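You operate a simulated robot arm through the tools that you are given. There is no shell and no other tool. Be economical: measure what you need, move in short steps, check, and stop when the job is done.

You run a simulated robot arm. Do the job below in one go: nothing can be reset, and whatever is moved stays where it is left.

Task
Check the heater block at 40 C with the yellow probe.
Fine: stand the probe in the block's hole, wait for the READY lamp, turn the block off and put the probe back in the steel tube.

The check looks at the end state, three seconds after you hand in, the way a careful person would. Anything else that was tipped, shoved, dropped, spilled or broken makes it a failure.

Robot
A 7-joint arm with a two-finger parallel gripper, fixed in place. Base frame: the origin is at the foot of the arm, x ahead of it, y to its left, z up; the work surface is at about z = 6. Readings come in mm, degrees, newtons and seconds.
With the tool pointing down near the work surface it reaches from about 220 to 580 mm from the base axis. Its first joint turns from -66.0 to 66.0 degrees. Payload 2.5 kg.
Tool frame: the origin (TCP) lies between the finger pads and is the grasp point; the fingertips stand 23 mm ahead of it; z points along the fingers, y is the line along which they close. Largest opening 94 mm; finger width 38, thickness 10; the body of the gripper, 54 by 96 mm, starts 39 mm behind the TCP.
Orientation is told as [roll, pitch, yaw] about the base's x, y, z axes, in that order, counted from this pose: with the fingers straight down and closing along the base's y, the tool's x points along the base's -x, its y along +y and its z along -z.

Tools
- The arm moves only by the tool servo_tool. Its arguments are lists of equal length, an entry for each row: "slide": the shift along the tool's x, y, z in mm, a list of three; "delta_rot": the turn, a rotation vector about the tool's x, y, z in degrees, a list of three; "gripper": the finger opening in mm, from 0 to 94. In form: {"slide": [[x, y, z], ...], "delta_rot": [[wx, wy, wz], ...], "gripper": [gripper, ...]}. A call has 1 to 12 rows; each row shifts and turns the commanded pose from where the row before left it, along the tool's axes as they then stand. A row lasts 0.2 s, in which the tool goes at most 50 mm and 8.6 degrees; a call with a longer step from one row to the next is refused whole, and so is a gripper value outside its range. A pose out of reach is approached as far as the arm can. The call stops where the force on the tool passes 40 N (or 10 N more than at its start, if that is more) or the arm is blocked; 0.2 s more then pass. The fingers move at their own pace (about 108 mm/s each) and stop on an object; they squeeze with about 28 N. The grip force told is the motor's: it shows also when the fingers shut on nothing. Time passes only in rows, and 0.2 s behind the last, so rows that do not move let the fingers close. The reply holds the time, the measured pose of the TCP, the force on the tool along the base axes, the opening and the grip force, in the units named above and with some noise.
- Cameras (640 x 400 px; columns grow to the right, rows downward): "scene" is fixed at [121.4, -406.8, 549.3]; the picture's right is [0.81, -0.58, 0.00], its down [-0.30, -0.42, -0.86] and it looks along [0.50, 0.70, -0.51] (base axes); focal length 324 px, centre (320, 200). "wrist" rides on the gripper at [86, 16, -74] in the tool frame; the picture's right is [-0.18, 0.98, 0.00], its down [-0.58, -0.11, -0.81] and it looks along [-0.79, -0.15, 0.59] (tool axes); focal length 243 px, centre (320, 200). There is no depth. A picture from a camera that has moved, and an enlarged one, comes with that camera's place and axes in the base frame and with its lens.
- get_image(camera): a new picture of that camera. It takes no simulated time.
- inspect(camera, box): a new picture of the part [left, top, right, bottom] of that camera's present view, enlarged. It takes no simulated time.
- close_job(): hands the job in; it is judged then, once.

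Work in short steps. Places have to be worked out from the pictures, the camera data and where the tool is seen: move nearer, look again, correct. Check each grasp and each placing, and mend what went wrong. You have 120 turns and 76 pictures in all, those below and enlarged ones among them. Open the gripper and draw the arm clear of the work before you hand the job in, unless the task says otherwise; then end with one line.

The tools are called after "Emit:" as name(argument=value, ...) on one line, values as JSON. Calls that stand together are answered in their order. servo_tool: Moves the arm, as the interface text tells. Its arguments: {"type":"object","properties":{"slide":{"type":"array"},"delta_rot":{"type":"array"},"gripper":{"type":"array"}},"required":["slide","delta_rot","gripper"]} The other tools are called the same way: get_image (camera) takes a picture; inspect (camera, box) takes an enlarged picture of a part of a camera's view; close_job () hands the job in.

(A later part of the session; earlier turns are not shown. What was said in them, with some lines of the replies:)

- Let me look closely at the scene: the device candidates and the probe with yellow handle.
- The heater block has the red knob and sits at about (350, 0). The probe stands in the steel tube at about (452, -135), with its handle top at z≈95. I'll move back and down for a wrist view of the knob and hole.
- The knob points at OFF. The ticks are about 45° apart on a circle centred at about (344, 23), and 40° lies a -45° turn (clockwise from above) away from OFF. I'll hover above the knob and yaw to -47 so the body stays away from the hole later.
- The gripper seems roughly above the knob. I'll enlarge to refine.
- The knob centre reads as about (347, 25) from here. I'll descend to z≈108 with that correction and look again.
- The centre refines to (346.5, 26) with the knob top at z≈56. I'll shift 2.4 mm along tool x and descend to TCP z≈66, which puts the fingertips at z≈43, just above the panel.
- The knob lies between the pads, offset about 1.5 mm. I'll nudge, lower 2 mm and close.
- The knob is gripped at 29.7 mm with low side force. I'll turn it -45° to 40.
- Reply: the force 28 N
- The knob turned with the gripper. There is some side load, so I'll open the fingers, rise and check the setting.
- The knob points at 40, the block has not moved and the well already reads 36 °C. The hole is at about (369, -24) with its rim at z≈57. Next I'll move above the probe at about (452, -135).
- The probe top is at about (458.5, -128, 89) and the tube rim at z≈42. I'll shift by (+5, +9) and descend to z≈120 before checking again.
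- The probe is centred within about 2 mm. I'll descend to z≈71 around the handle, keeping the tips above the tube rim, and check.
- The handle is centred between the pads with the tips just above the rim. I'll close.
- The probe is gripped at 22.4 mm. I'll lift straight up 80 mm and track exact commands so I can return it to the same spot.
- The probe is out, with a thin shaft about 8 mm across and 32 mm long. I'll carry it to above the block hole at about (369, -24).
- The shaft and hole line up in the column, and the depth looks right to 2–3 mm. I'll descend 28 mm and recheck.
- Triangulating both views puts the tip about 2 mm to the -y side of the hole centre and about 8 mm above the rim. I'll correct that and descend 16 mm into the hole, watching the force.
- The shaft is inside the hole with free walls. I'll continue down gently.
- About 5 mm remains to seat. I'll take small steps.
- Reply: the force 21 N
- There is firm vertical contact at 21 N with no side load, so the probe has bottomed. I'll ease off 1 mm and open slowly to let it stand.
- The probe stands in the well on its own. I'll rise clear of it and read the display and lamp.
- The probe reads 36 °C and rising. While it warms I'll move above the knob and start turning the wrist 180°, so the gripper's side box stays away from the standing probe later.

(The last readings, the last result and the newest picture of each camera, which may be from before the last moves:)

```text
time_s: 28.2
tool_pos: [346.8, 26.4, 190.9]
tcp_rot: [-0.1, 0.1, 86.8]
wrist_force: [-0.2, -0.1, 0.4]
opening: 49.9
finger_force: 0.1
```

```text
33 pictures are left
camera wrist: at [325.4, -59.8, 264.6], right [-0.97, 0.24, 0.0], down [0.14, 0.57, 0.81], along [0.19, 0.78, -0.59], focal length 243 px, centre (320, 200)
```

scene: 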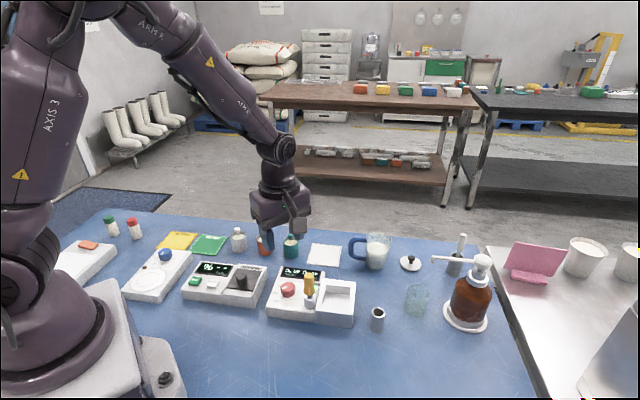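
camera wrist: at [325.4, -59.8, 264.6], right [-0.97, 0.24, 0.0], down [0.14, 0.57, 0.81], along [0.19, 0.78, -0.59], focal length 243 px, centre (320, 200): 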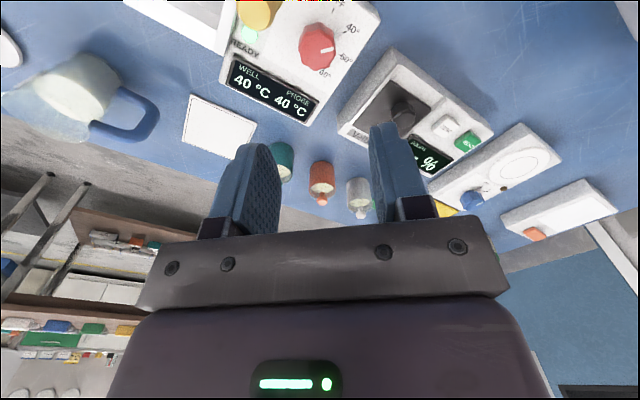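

The display reads WELL 40 °C and PROBE 40 °C. I'll check the READY lamp and the gripper's underside clearance.

Emit:
inspect(camera="wrist", box=[200, 0, 400, 130])

Emit:
inspect(camera="scene", box=[230, 150, 370, 330])

```text
3.08 times, centred on (300, 65) of wrist
camera zoom: at [325.4, -59.8, 264.6], right [-0.97, 0.24, 0.0], down [0.14, 0.57, 0.81], along [0.19, 0.78, -0.59], focal length 746 px, centre (382, 615)
```

zoom: 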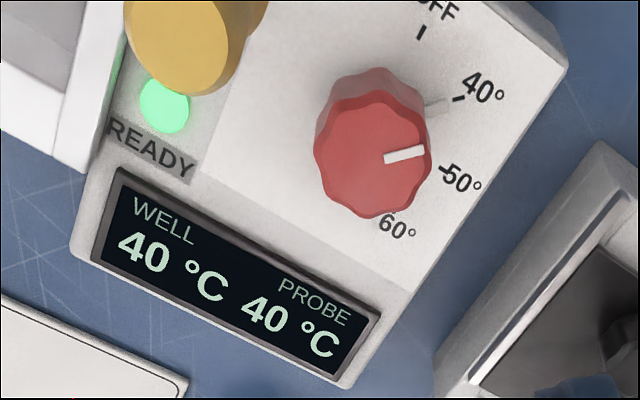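

```text
2.22 times, centred on (300, 240) of scene
camera zoom: at [121.4, -406.8, 549.3], right [0.81, -0.58, 0.0], down [-0.3, -0.42, -0.86], along [0.5, 0.7, -0.51], focal length 719 px, centre (364, 111)
```

zoom: 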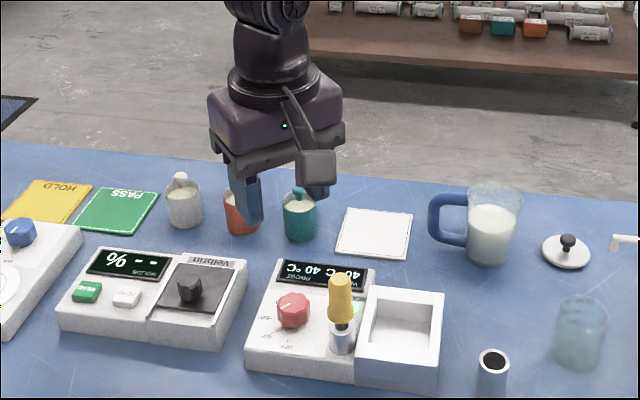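

READY is lit and both readings are 40 °C. Combining views from both sides puts the knob centre at about (349, 23.5) with its top at z≈54. I'll correct for that and descend to z≈105 for a check.

Emit:
servo_tool(slide=[[2.4, -2.1, 0], [0, 0, 28], [0, 0, 28], [0, 0, 28], [0, 0, 0]], delta_rot=[[0, 0, -1.3], [0, 0, 0], [0, 0, 0], [0, 0, 0], [0, 0, 0]], gripper=[50, 50, 50, 50, 50])

Emit:
inspect(camera="wrist", box=[200, 20, 440, 220])

Emit:
inspect(camera="scene", box=[250, 220, 370, 320])

```text
time_s: 29.4
tool_pos: [348.7, 23.5, 105.4]
tcp_rot: [0.0, 0.0, 88.0]
wrist_force: [0.8, -0.5, 0.2]
opening: 50.1
finger_force: 0.1
```

```text
2.00 times, centred on (320, 120) of wrist
camera zoom: at [328.9, -63.2, 180.9], right [-0.98, 0.22, 0.0], down [0.13, 0.58, 0.81], along [0.18, 0.79, -0.59], focal length 485 px, centre (320, 360)
```

zoom: 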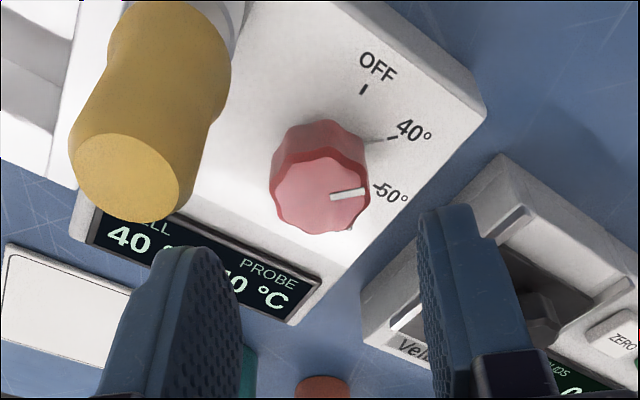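

```text
4.00 times, centred on (310, 270) of scene
camera zoom: at [121.4, -406.8, 549.3], right [0.81, -0.58, 0.0], down [-0.3, -0.42, -0.86], along [0.5, 0.7, -0.51], focal length 1294 px, centre (360, -80)
```

zoom: 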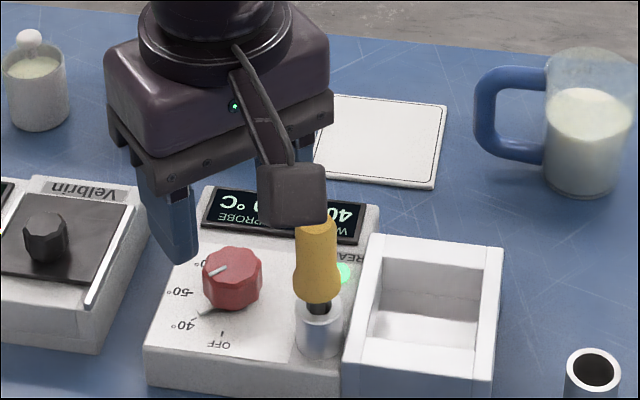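

The knob is exactly centred, and the camera box will pass about 15 mm above the probe. I'll descend to TCP z≈66.

Emit:
servo_tool(slide=[[0, 0, 14], [0, 0, 14], [0, 0, 11], [0, 0, 0]], delta_rot=[[0, 0, 0], [0, 0, 0], [0, 0, 0], [0, 0, 0]], gripper=[50, 50, 50, 50])

Emit:
inspect(camera="scene", box=[250, 220, 370, 320])

Emit:
inspect(camera="wrist", box=[200, 20, 440, 220])

```text
time_s: 30.4
tool_pos: [348.3, 23.9, 66.8]
tcp_rot: [0.0, 0.0, 87.9]
wrist_force: [0.9, -1.1, 0.7]
opening: 50.0
finger_force: 0.0
```

```text
4.00 times, centred on (310, 270) of scene
camera zoom: at [121.4, -406.8, 549.3], right [0.81, -0.58, 0.0], down [-0.3, -0.42, -0.86], along [0.5, 0.7, -0.51], focal length 1294 px, centre (360, -80)
```

zoom: 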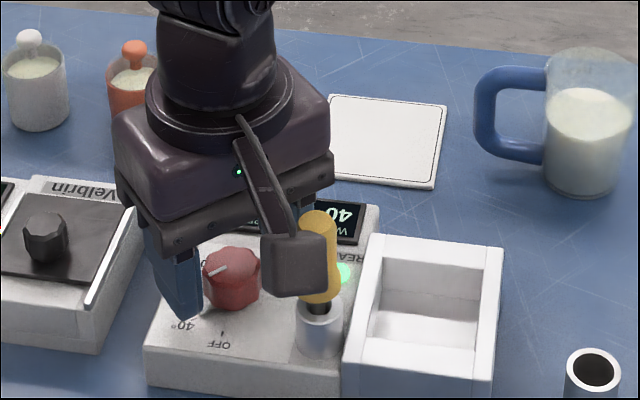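

```text
2.00 times, centred on (320, 120) of wrist
camera zoom: at [329.1, -62.6, 141.9], right [-0.98, 0.22, 0.0], down [0.13, 0.58, 0.81], along [0.18, 0.79, -0.59], focal length 485 px, centre (320, 360)
```

zoom: 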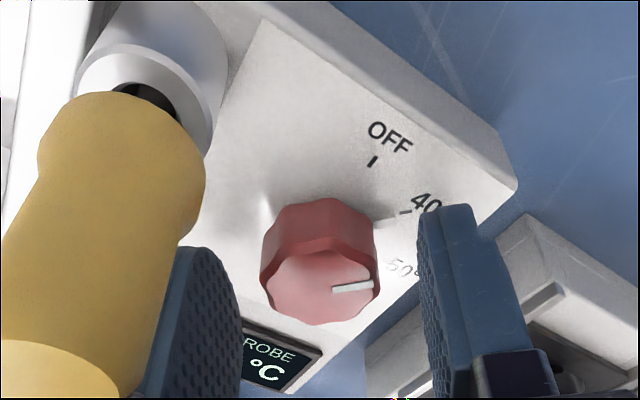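

The setup looks clear. I'll close on the knob and check the grip.

Emit:
servo_tool(slide=[[0, 0, 0], [0, 0, 0], [0, 0, 0], [0, 0, 0]], delta_rot=[[0, 0, 0], [0, 0, 0], [0, 0, 0], [0, 0, 0]], gripper=[40, 30, 20, 20])

```text
time_s: 31.4
tool_pos: [348.5, 23.7, 67.1]
tcp_rot: [0.0, 0.0, 87.9]
wrist_force: [1.8, 0.1, -3.1]
opening: 29.3
finger_force: 44.8
```

Gripped at 29.3 mm with almost no side load. I'll turn it +45° back to OFF.

Emit:
servo_tool(slide=[[0, 0, 0], [0, 0, 0], [0, 0, 0], [0, 0, 0], [0, 0, 0], [0, 0, 0], [0, 0, 0]], delta_rot=[[0, 0, -7.5], [0, 0, -7.5], [0, 0, -7.5], [0, 0, -7.5], [0, 0, -7.5], [0, 0, -7.5], [0, 0, 0]], gripper=[20, 20, 20, 20, 20, 20, 20])

Emit:
inspect(camera="wrist", box=[200, 20, 440, 220])

Emit:
inspect(camera="scene", box=[250, 220, 370, 320])

```text
time_s: 33.0
tool_pos: [349.1, 25.1, 66.7]
tcp_rot: [0.0, 0.0, 133.2]
wrist_force: [4.3, 2.6, 5.7]
opening: 29.5
finger_force: 44.7
```

```text
2.00 times, centred on (320, 120) of wrist
camera zoom: at [395.6, -51.0, 142.0], right [-0.84, -0.54, 0.0], down [-0.32, 0.5, 0.81], along [-0.43, 0.68, -0.59], focal length 485 px, centre (320, 360)
```

zoom: 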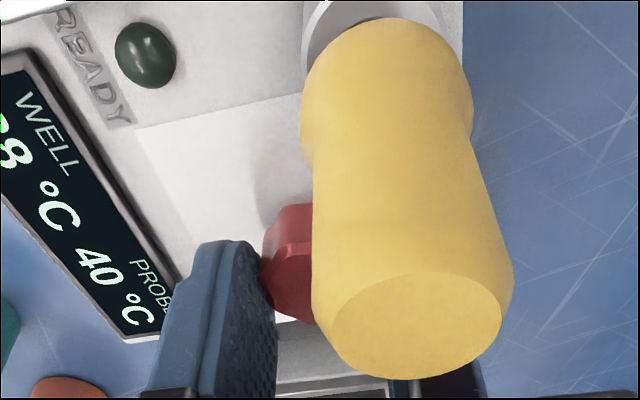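

```text
4.00 times, centred on (310, 270) of scene
camera zoom: at [121.4, -406.8, 549.3], right [0.81, -0.58, 0.0], down [-0.3, -0.42, -0.86], along [0.5, 0.7, -0.51], focal length 1294 px, centre (360, -80)
```

zoom: 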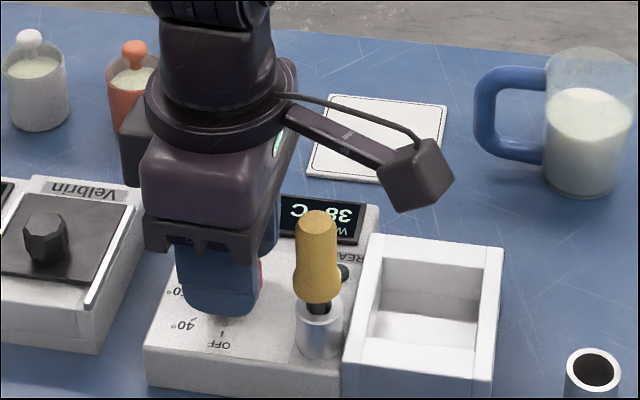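

The well is cooling at 38 °C and the lamp is off. I'll release, rise straight up and check the knob.

Emit:
servo_tool(slide=[[0, 0, 0], [0, 0, 0], [0, 0, -15], [0, 0, -30], [0, 0, -40], [0, 0, -40], [0, 0, 0]], delta_rot=[[0, 0, 0], [0, 0, 0], [0, 0, 0], [0, 0, 0], [0, 0, 0], [0, 0, 0], [0, 0, 0]], gripper=[34, 50, 50, 50, 50, 50, 50])

Emit:
inspect(camera="scene", box=[250, 240, 350, 320])

```text
time_s: 34.6
tool_pos: [349.6, 24.6, 193.3]
tcp_rot: [0.0, -0.1, 133.0]
wrist_force: [0.5, 0.1, 0.8]
opening: 50.1
finger_force: 0.1
```

```text
5.00 times, centred on (300, 280) of scene
camera zoom: at [121.4, -406.8, 549.3], right [0.81, -0.58, 0.0], down [-0.3, -0.42, -0.86], along [0.5, 0.7, -0.51], focal length 1617 px, centre (420, -200)
```

zoom: 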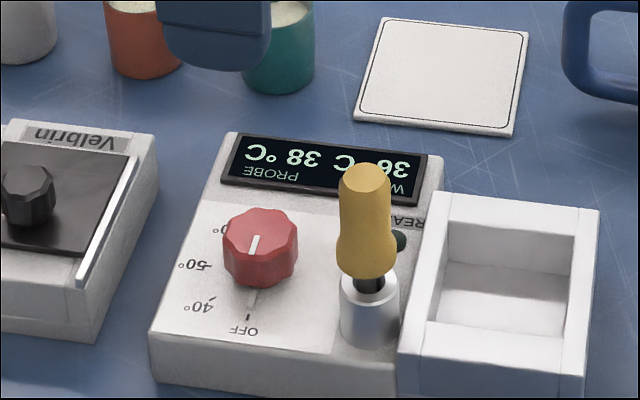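

The knob is back at OFF. I'll rotate back to yaw 88, move above the probe and check alignment.

Emit:
servo_tool(slide=[[0, 0, 0], [0, 0, 0], [0, 0, 0], [0, 0, 0], [0, 0, 0], [0, 0, 0], [23.4, -11, 0], [23.5, -10.9, 0], [0, 0, 25], [0, 0, 20], [0, 0, 0]], delta_rot=[[0, 0, 7.5], [0, 0, 7.5], [0, 0, 7.5], [0, 0, 7.5], [0, 0, 7.5], [0, 0, 7.5], [0, 0, 0], [0, 0, 0], [0, 0, 0], [0, 0, 0], [0, 0, 0]], gripper=[50, 50, 50, 50, 50, 50, 50, 50, 50, 50, 50])

Emit:
inspect(camera="wrist", box=[200, 0, 440, 200])

```text
time_s: 37.0
tool_pos: [368.4, -23.1, 146.1]
tcp_rot: [0.0, 0.0, 88.0]
wrist_force: [-0.3, 0.1, 1.1]
opening: 49.9
finger_force: 0.1
```

```text
2.00 times, centred on (320, 100) of wrist
camera zoom: at [348.7, -110.2, 220.9], right [-0.98, 0.22, 0.0], down [0.13, 0.58, 0.81], along [0.18, 0.79, -0.59], focal length 485 px, centre (320, 400)
```

zoom: 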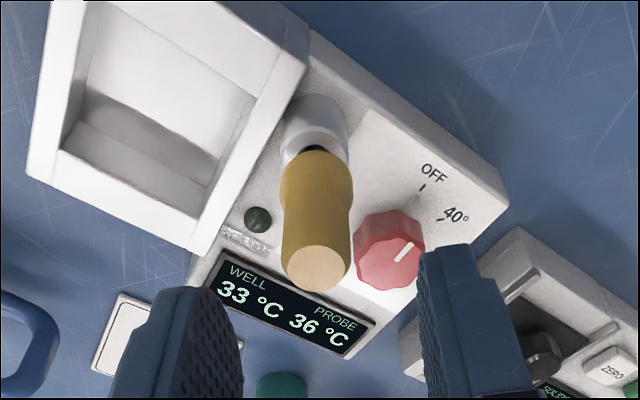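

The probe is centred between the pads. I'll descend 52 mm to the same grasp height and close gently.

Emit:
servo_tool(slide=[[0, 0, 15], [0, 0, 15], [0, 0, 14], [0, 0, 8], [0, 0, 0], [0, 0, 0], [0, 0, 0], [0, 0, 0], [0, 0, 0], [0, 0, 0]], delta_rot=[[0, 0, 0], [0, 0, 0], [0, 0, 0], [0, 0, 0], [0, 0, 0], [0, 0, 0], [0, 0, 0], [0, 0, 0], [0, 0, 0], [0, 0, 0]], gripper=[50, 50, 50, 50, 50, 40, 30, 20, 10, 10])

Emit:
inspect(camera="wrist", box=[200, 20, 440, 220])

Emit:
inspect(camera="scene", box=[260, 220, 360, 320])

```text
time_s: 39.2
tool_pos: [369.1, -23.4, 94.1]
tcp_rot: [0.0, -0.1, 88.1]
wrist_force: [0.4, -0.1, -0.6]
opening: 22.3
finger_force: 27.8
```

```text
2.00 times, centred on (320, 120) of wrist
camera zoom: at [348.9, -110.2, 169.8], right [-0.98, 0.22, 0.0], down [0.13, 0.58, 0.81], along [0.18, 0.79, -0.59], focal length 485 px, centre (320, 360)
```

zoom: 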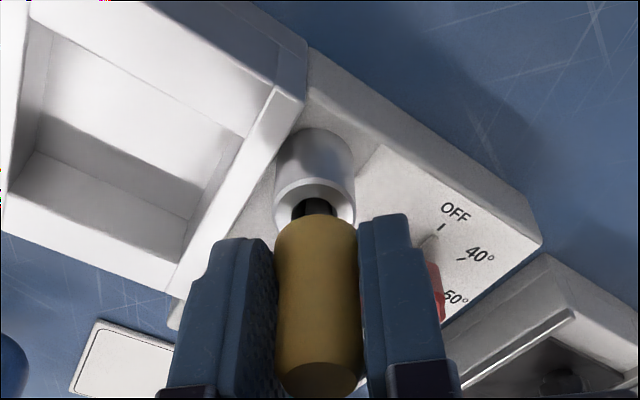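

```text
4.00 times, centred on (310, 270) of scene
camera zoom: at [121.4, -406.8, 549.3], right [0.81, -0.58, 0.0], down [-0.3, -0.42, -0.86], along [0.5, 0.7, -0.51], focal length 1294 px, centre (360, -80)
```

zoom: 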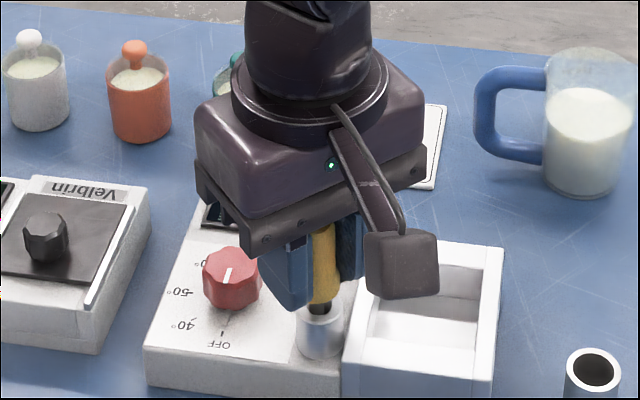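

The probe is gripped again. I'll lift it clear and carry it to above the tube.

Emit:
servo_tool(slide=[[0, 0, -10], [0, 0, -20], [0, 0, -20], [0, 0, -20], [24.8, -23.43, 0], [24.8, -23.43, 0], [24.8, -23.43, 0], [24.8, -23.43, 0], [0, 0, 20], [0, 0, 0]], delta_rot=[[0, 0, 0], [0, 0, 0], [0, 0, 0], [0, 0, 0], [0, 0, 0], [0, 0, 0], [0, 0, 0], [0, 0, 0], [0, 0, 0], [0, 0, 0]], gripper=[10, 10, 10, 10, 10, 10, 10, 10, 10, 10])

Emit:
inspect(camera="wrist", box=[240, 0, 400, 160])

Emit:
inspect(camera="scene", box=[320, 220, 440, 340])

```text
time_s: 41.4
tool_pos: [459.2, -125.2, 143.6]
tcp_rot: [-0.1, 0.0, 88.0]
wrist_force: [0.9, -0.3, -0.9]
opening: 22.4
finger_force: 27.6
```

```text
2.50 times, centred on (320, 80) of wrist
camera zoom: at [439.0, -212.2, 219.1], right [-0.98, 0.22, 0.0], down [0.13, 0.58, 0.81], along [0.18, 0.79, -0.59], focal length 606 px, centre (320, 500)
```

zoom: 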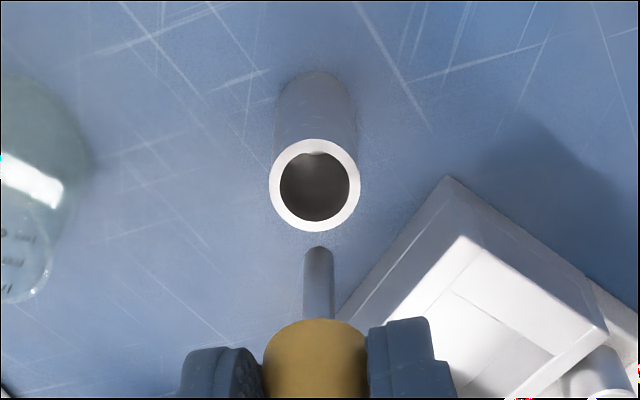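

```text
3.33 times, centred on (380, 280) of scene
camera zoom: at [121.4, -406.8, 549.3], right [0.81, -0.58, 0.0], down [-0.3, -0.42, -0.86], along [0.5, 0.7, -0.51], focal length 1078 px, centre (120, -67)
```

zoom: 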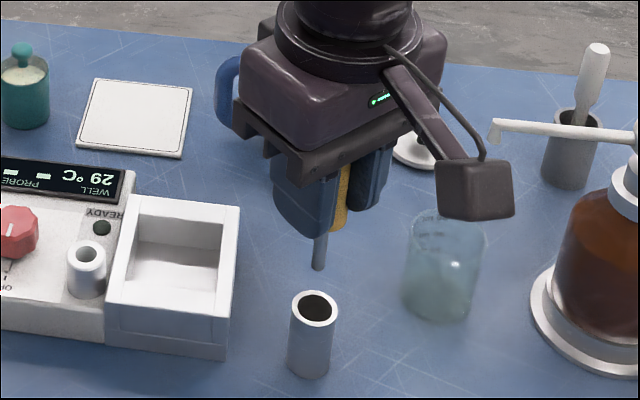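

The shaft lines up with the tube mouth within about 1.5 mm. I'll correct and lower most of the way.

Emit:
servo_tool(slide=[[1.5, -0.6, 0], [0, 0, 15], [0, 0, 15], [0, 0, 15], [0, 0, 13], [0, 0, 8], [0, 0, 0]], delta_rot=[[0, 0, 0], [0, 0, 0], [0, 0, 0], [0, 0, 0], [0, 0, 0], [0, 0, 0], [0, 0, 0]], gripper=[10, 10, 10, 10, 10, 10, 10])

Emit:
inspect(camera="wrist", box=[240, 40, 400, 200])

Emit:
inspect(camera="scene", box=[340, 250, 420, 340])

```text
time_s: 43.0
tool_pos: [459.7, -127.5, 78.8]
tcp_rot: [0.0, 0.1, 88.1]
wrist_force: [0.2, 0.0, 0.3]
opening: 22.1
finger_force: 27.9
```

```text
2.50 times, centred on (320, 120) of wrist
camera zoom: at [440.0, -214.1, 153.6], right [-0.98, 0.22, 0.0], down [0.13, 0.58, 0.81], along [0.18, 0.79, -0.59], focal length 606 px, centre (320, 400)
```

zoom: 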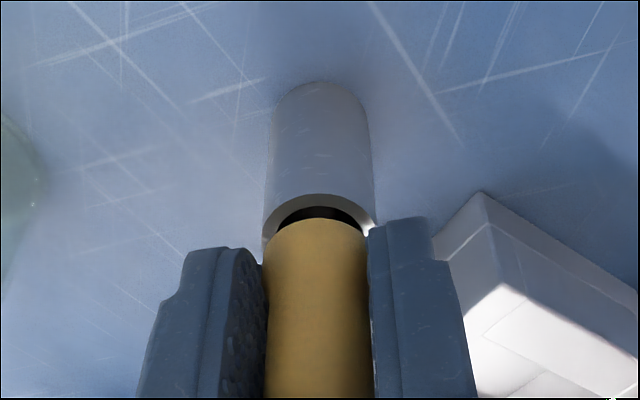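

```text
4.44 times, centred on (380, 295) of scene
camera zoom: at [121.4, -406.8, 549.3], right [0.81, -0.58, 0.0], down [-0.3, -0.42, -0.86], along [0.5, 0.7, -0.51], focal length 1438 px, centre (53, -222)
```

zoom: 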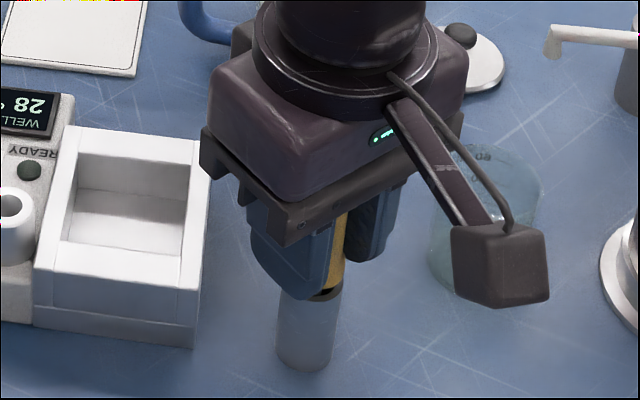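

The shaft is in the tube. I'll lower in small steps until it seats.

Emit:
servo_tool(slide=[[0, 0, 3], [0, 0, 2], [0, 0, 1.5], [0, 0, 0]], delta_rot=[[0, 0, 0], [0, 0, 0], [0, 0, 0], [0, 0, 0]], gripper=[10, 10, 10, 10])

```text
time_s: 44.0
tool_pos: [459.9, -127.2, 73.8]
tcp_rot: [0.0, 0.0, 88.0]
wrist_force: [0.4, -0.4, 0.0]
opening: 22.3
finger_force: 28.0
```

Emit:
servo_tool(slide=[[0, 0, 1], [0, 0, 1], [0, 0, 0]], delta_rot=[[0, 0, 0], [0, 0, 0], [0, 0, 0]], gripper=[10, 10, 10])

Emit:
inspect(camera="wrist", box=[240, 40, 400, 200])

```text
time_s: 44.8
tool_pos: [460.0, -126.7, 70.5]
tcp_rot: [-0.1, 0.1, 88.0]
wrist_force: [-2.3, 0.3, 7.3]
opening: 22.5
finger_force: 28.0
```

```text
2.50 times, centred on (320, 120) of wrist
camera zoom: at [440.0, -214.0, 145.7], right [-0.98, 0.22, 0.0], down [0.13, 0.58, 0.81], along [0.18, 0.79, -0.59], focal length 606 px, centre (320, 400)
```

zoom: 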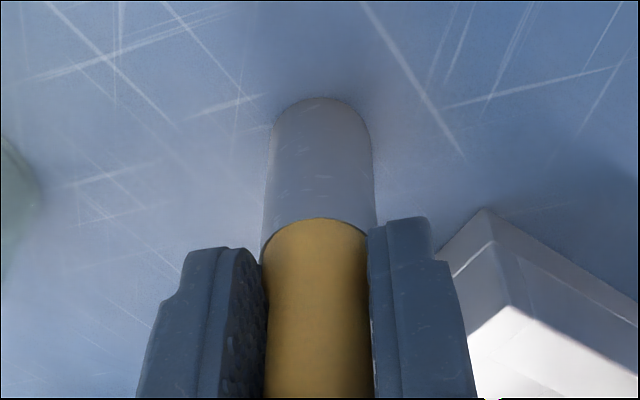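

Contact at 7 N with the handle seated on the rim, as at the start. I'll release slowly and rise.

Emit:
servo_tool(slide=[[0, 0, 0], [0, 0, 0], [0, 0, 0], [0, 0, -10], [0, 0, -20], [0, 0, -30], [0, 0, -40], [0, 0, -40], [0, 0, 0]], delta_rot=[[0, 0, 0], [0, 0, 0], [0, 0, 0], [0, 0, 0], [0, 0, 0], [0, 0, 0], [0, 0, 0], [0, 0, 0], [0, 0, 0]], gripper=[24, 36, 50, 50, 50, 50, 50, 50, 50])

Emit:
inspect(camera="scene", box=[240, 230, 440, 350])

Emit:
get_image(camera="scene")

```text
time_s: 46.8
tool_pos: [459.5, -127.2, 210.1]
tcp_rot: [-0.1, 0.1, 88.0]
wrist_force: [0.3, 0.1, -0.1]
opening: 50.0
finger_force: 0.0
```

```text
3.20 times, centred on (340, 290) of scene
camera zoom: at [121.4, -406.8, 549.3], right [0.81, -0.58, 0.0], down [-0.3, -0.42, -0.86], along [0.5, 0.7, -0.51], focal length 1035 px, centre (256, -88)
```

zoom: 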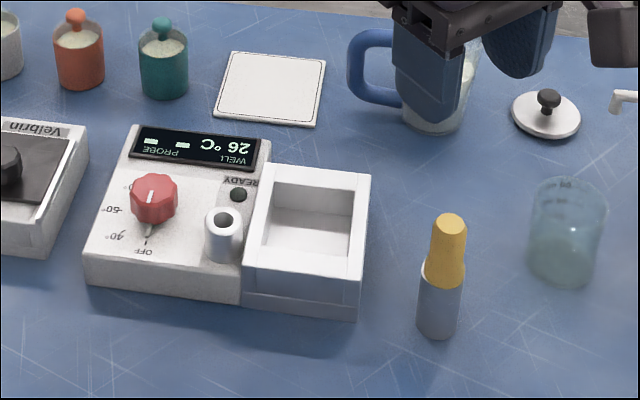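

```text
14 pictures are left
```

scene: 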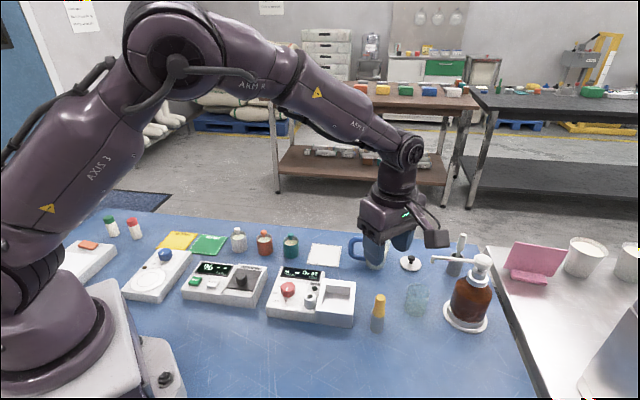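

The probe stands in the tube, the knob is at OFF, the well is cooling and nothing else has moved. I'll draw the arm further up and clear.

Emit:
servo_tool(slide=[[0, 0, -40], [0, 0, -40], [0, 0, -40], [0, 0, 0]], delta_rot=[[0, 0, 0], [0, 0, 0], [0, 0, 0], [0, 0, 0]], gripper=[60, 80, 94, 94])

Emit:
inspect(camera="scene", box=[240, 230, 440, 350])

```text
time_s: 47.8
tool_pos: [459.3, -127.2, 329.6]
tcp_rot: [0.0, 0.0, 88.0]
wrist_force: [-0.2, -0.1, -0.4]
opening: 94.0
finger_force: 0.0
```

```text
3.20 times, centred on (340, 290) of scene
camera zoom: at [121.4, -406.7, 549.3], right [0.81, -0.58, 0.0], down [-0.3, -0.42, -0.86], along [0.5, 0.7, -0.51], focal length 1035 px, centre (256, -88)
```

zoom: 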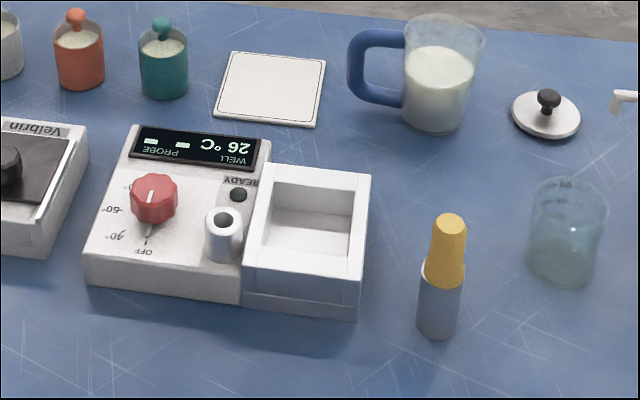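

Everything is in its end state and the arm is clear, so I'm handing in.

Emit:
close_job()

```text
The job is handed in.
```

The heater block passed its 40 °C check: READY lit with both the well and the probe reading 40 °C. The block is now off, the yellow probe is back in its steel tube, and nothing else was disturbed.
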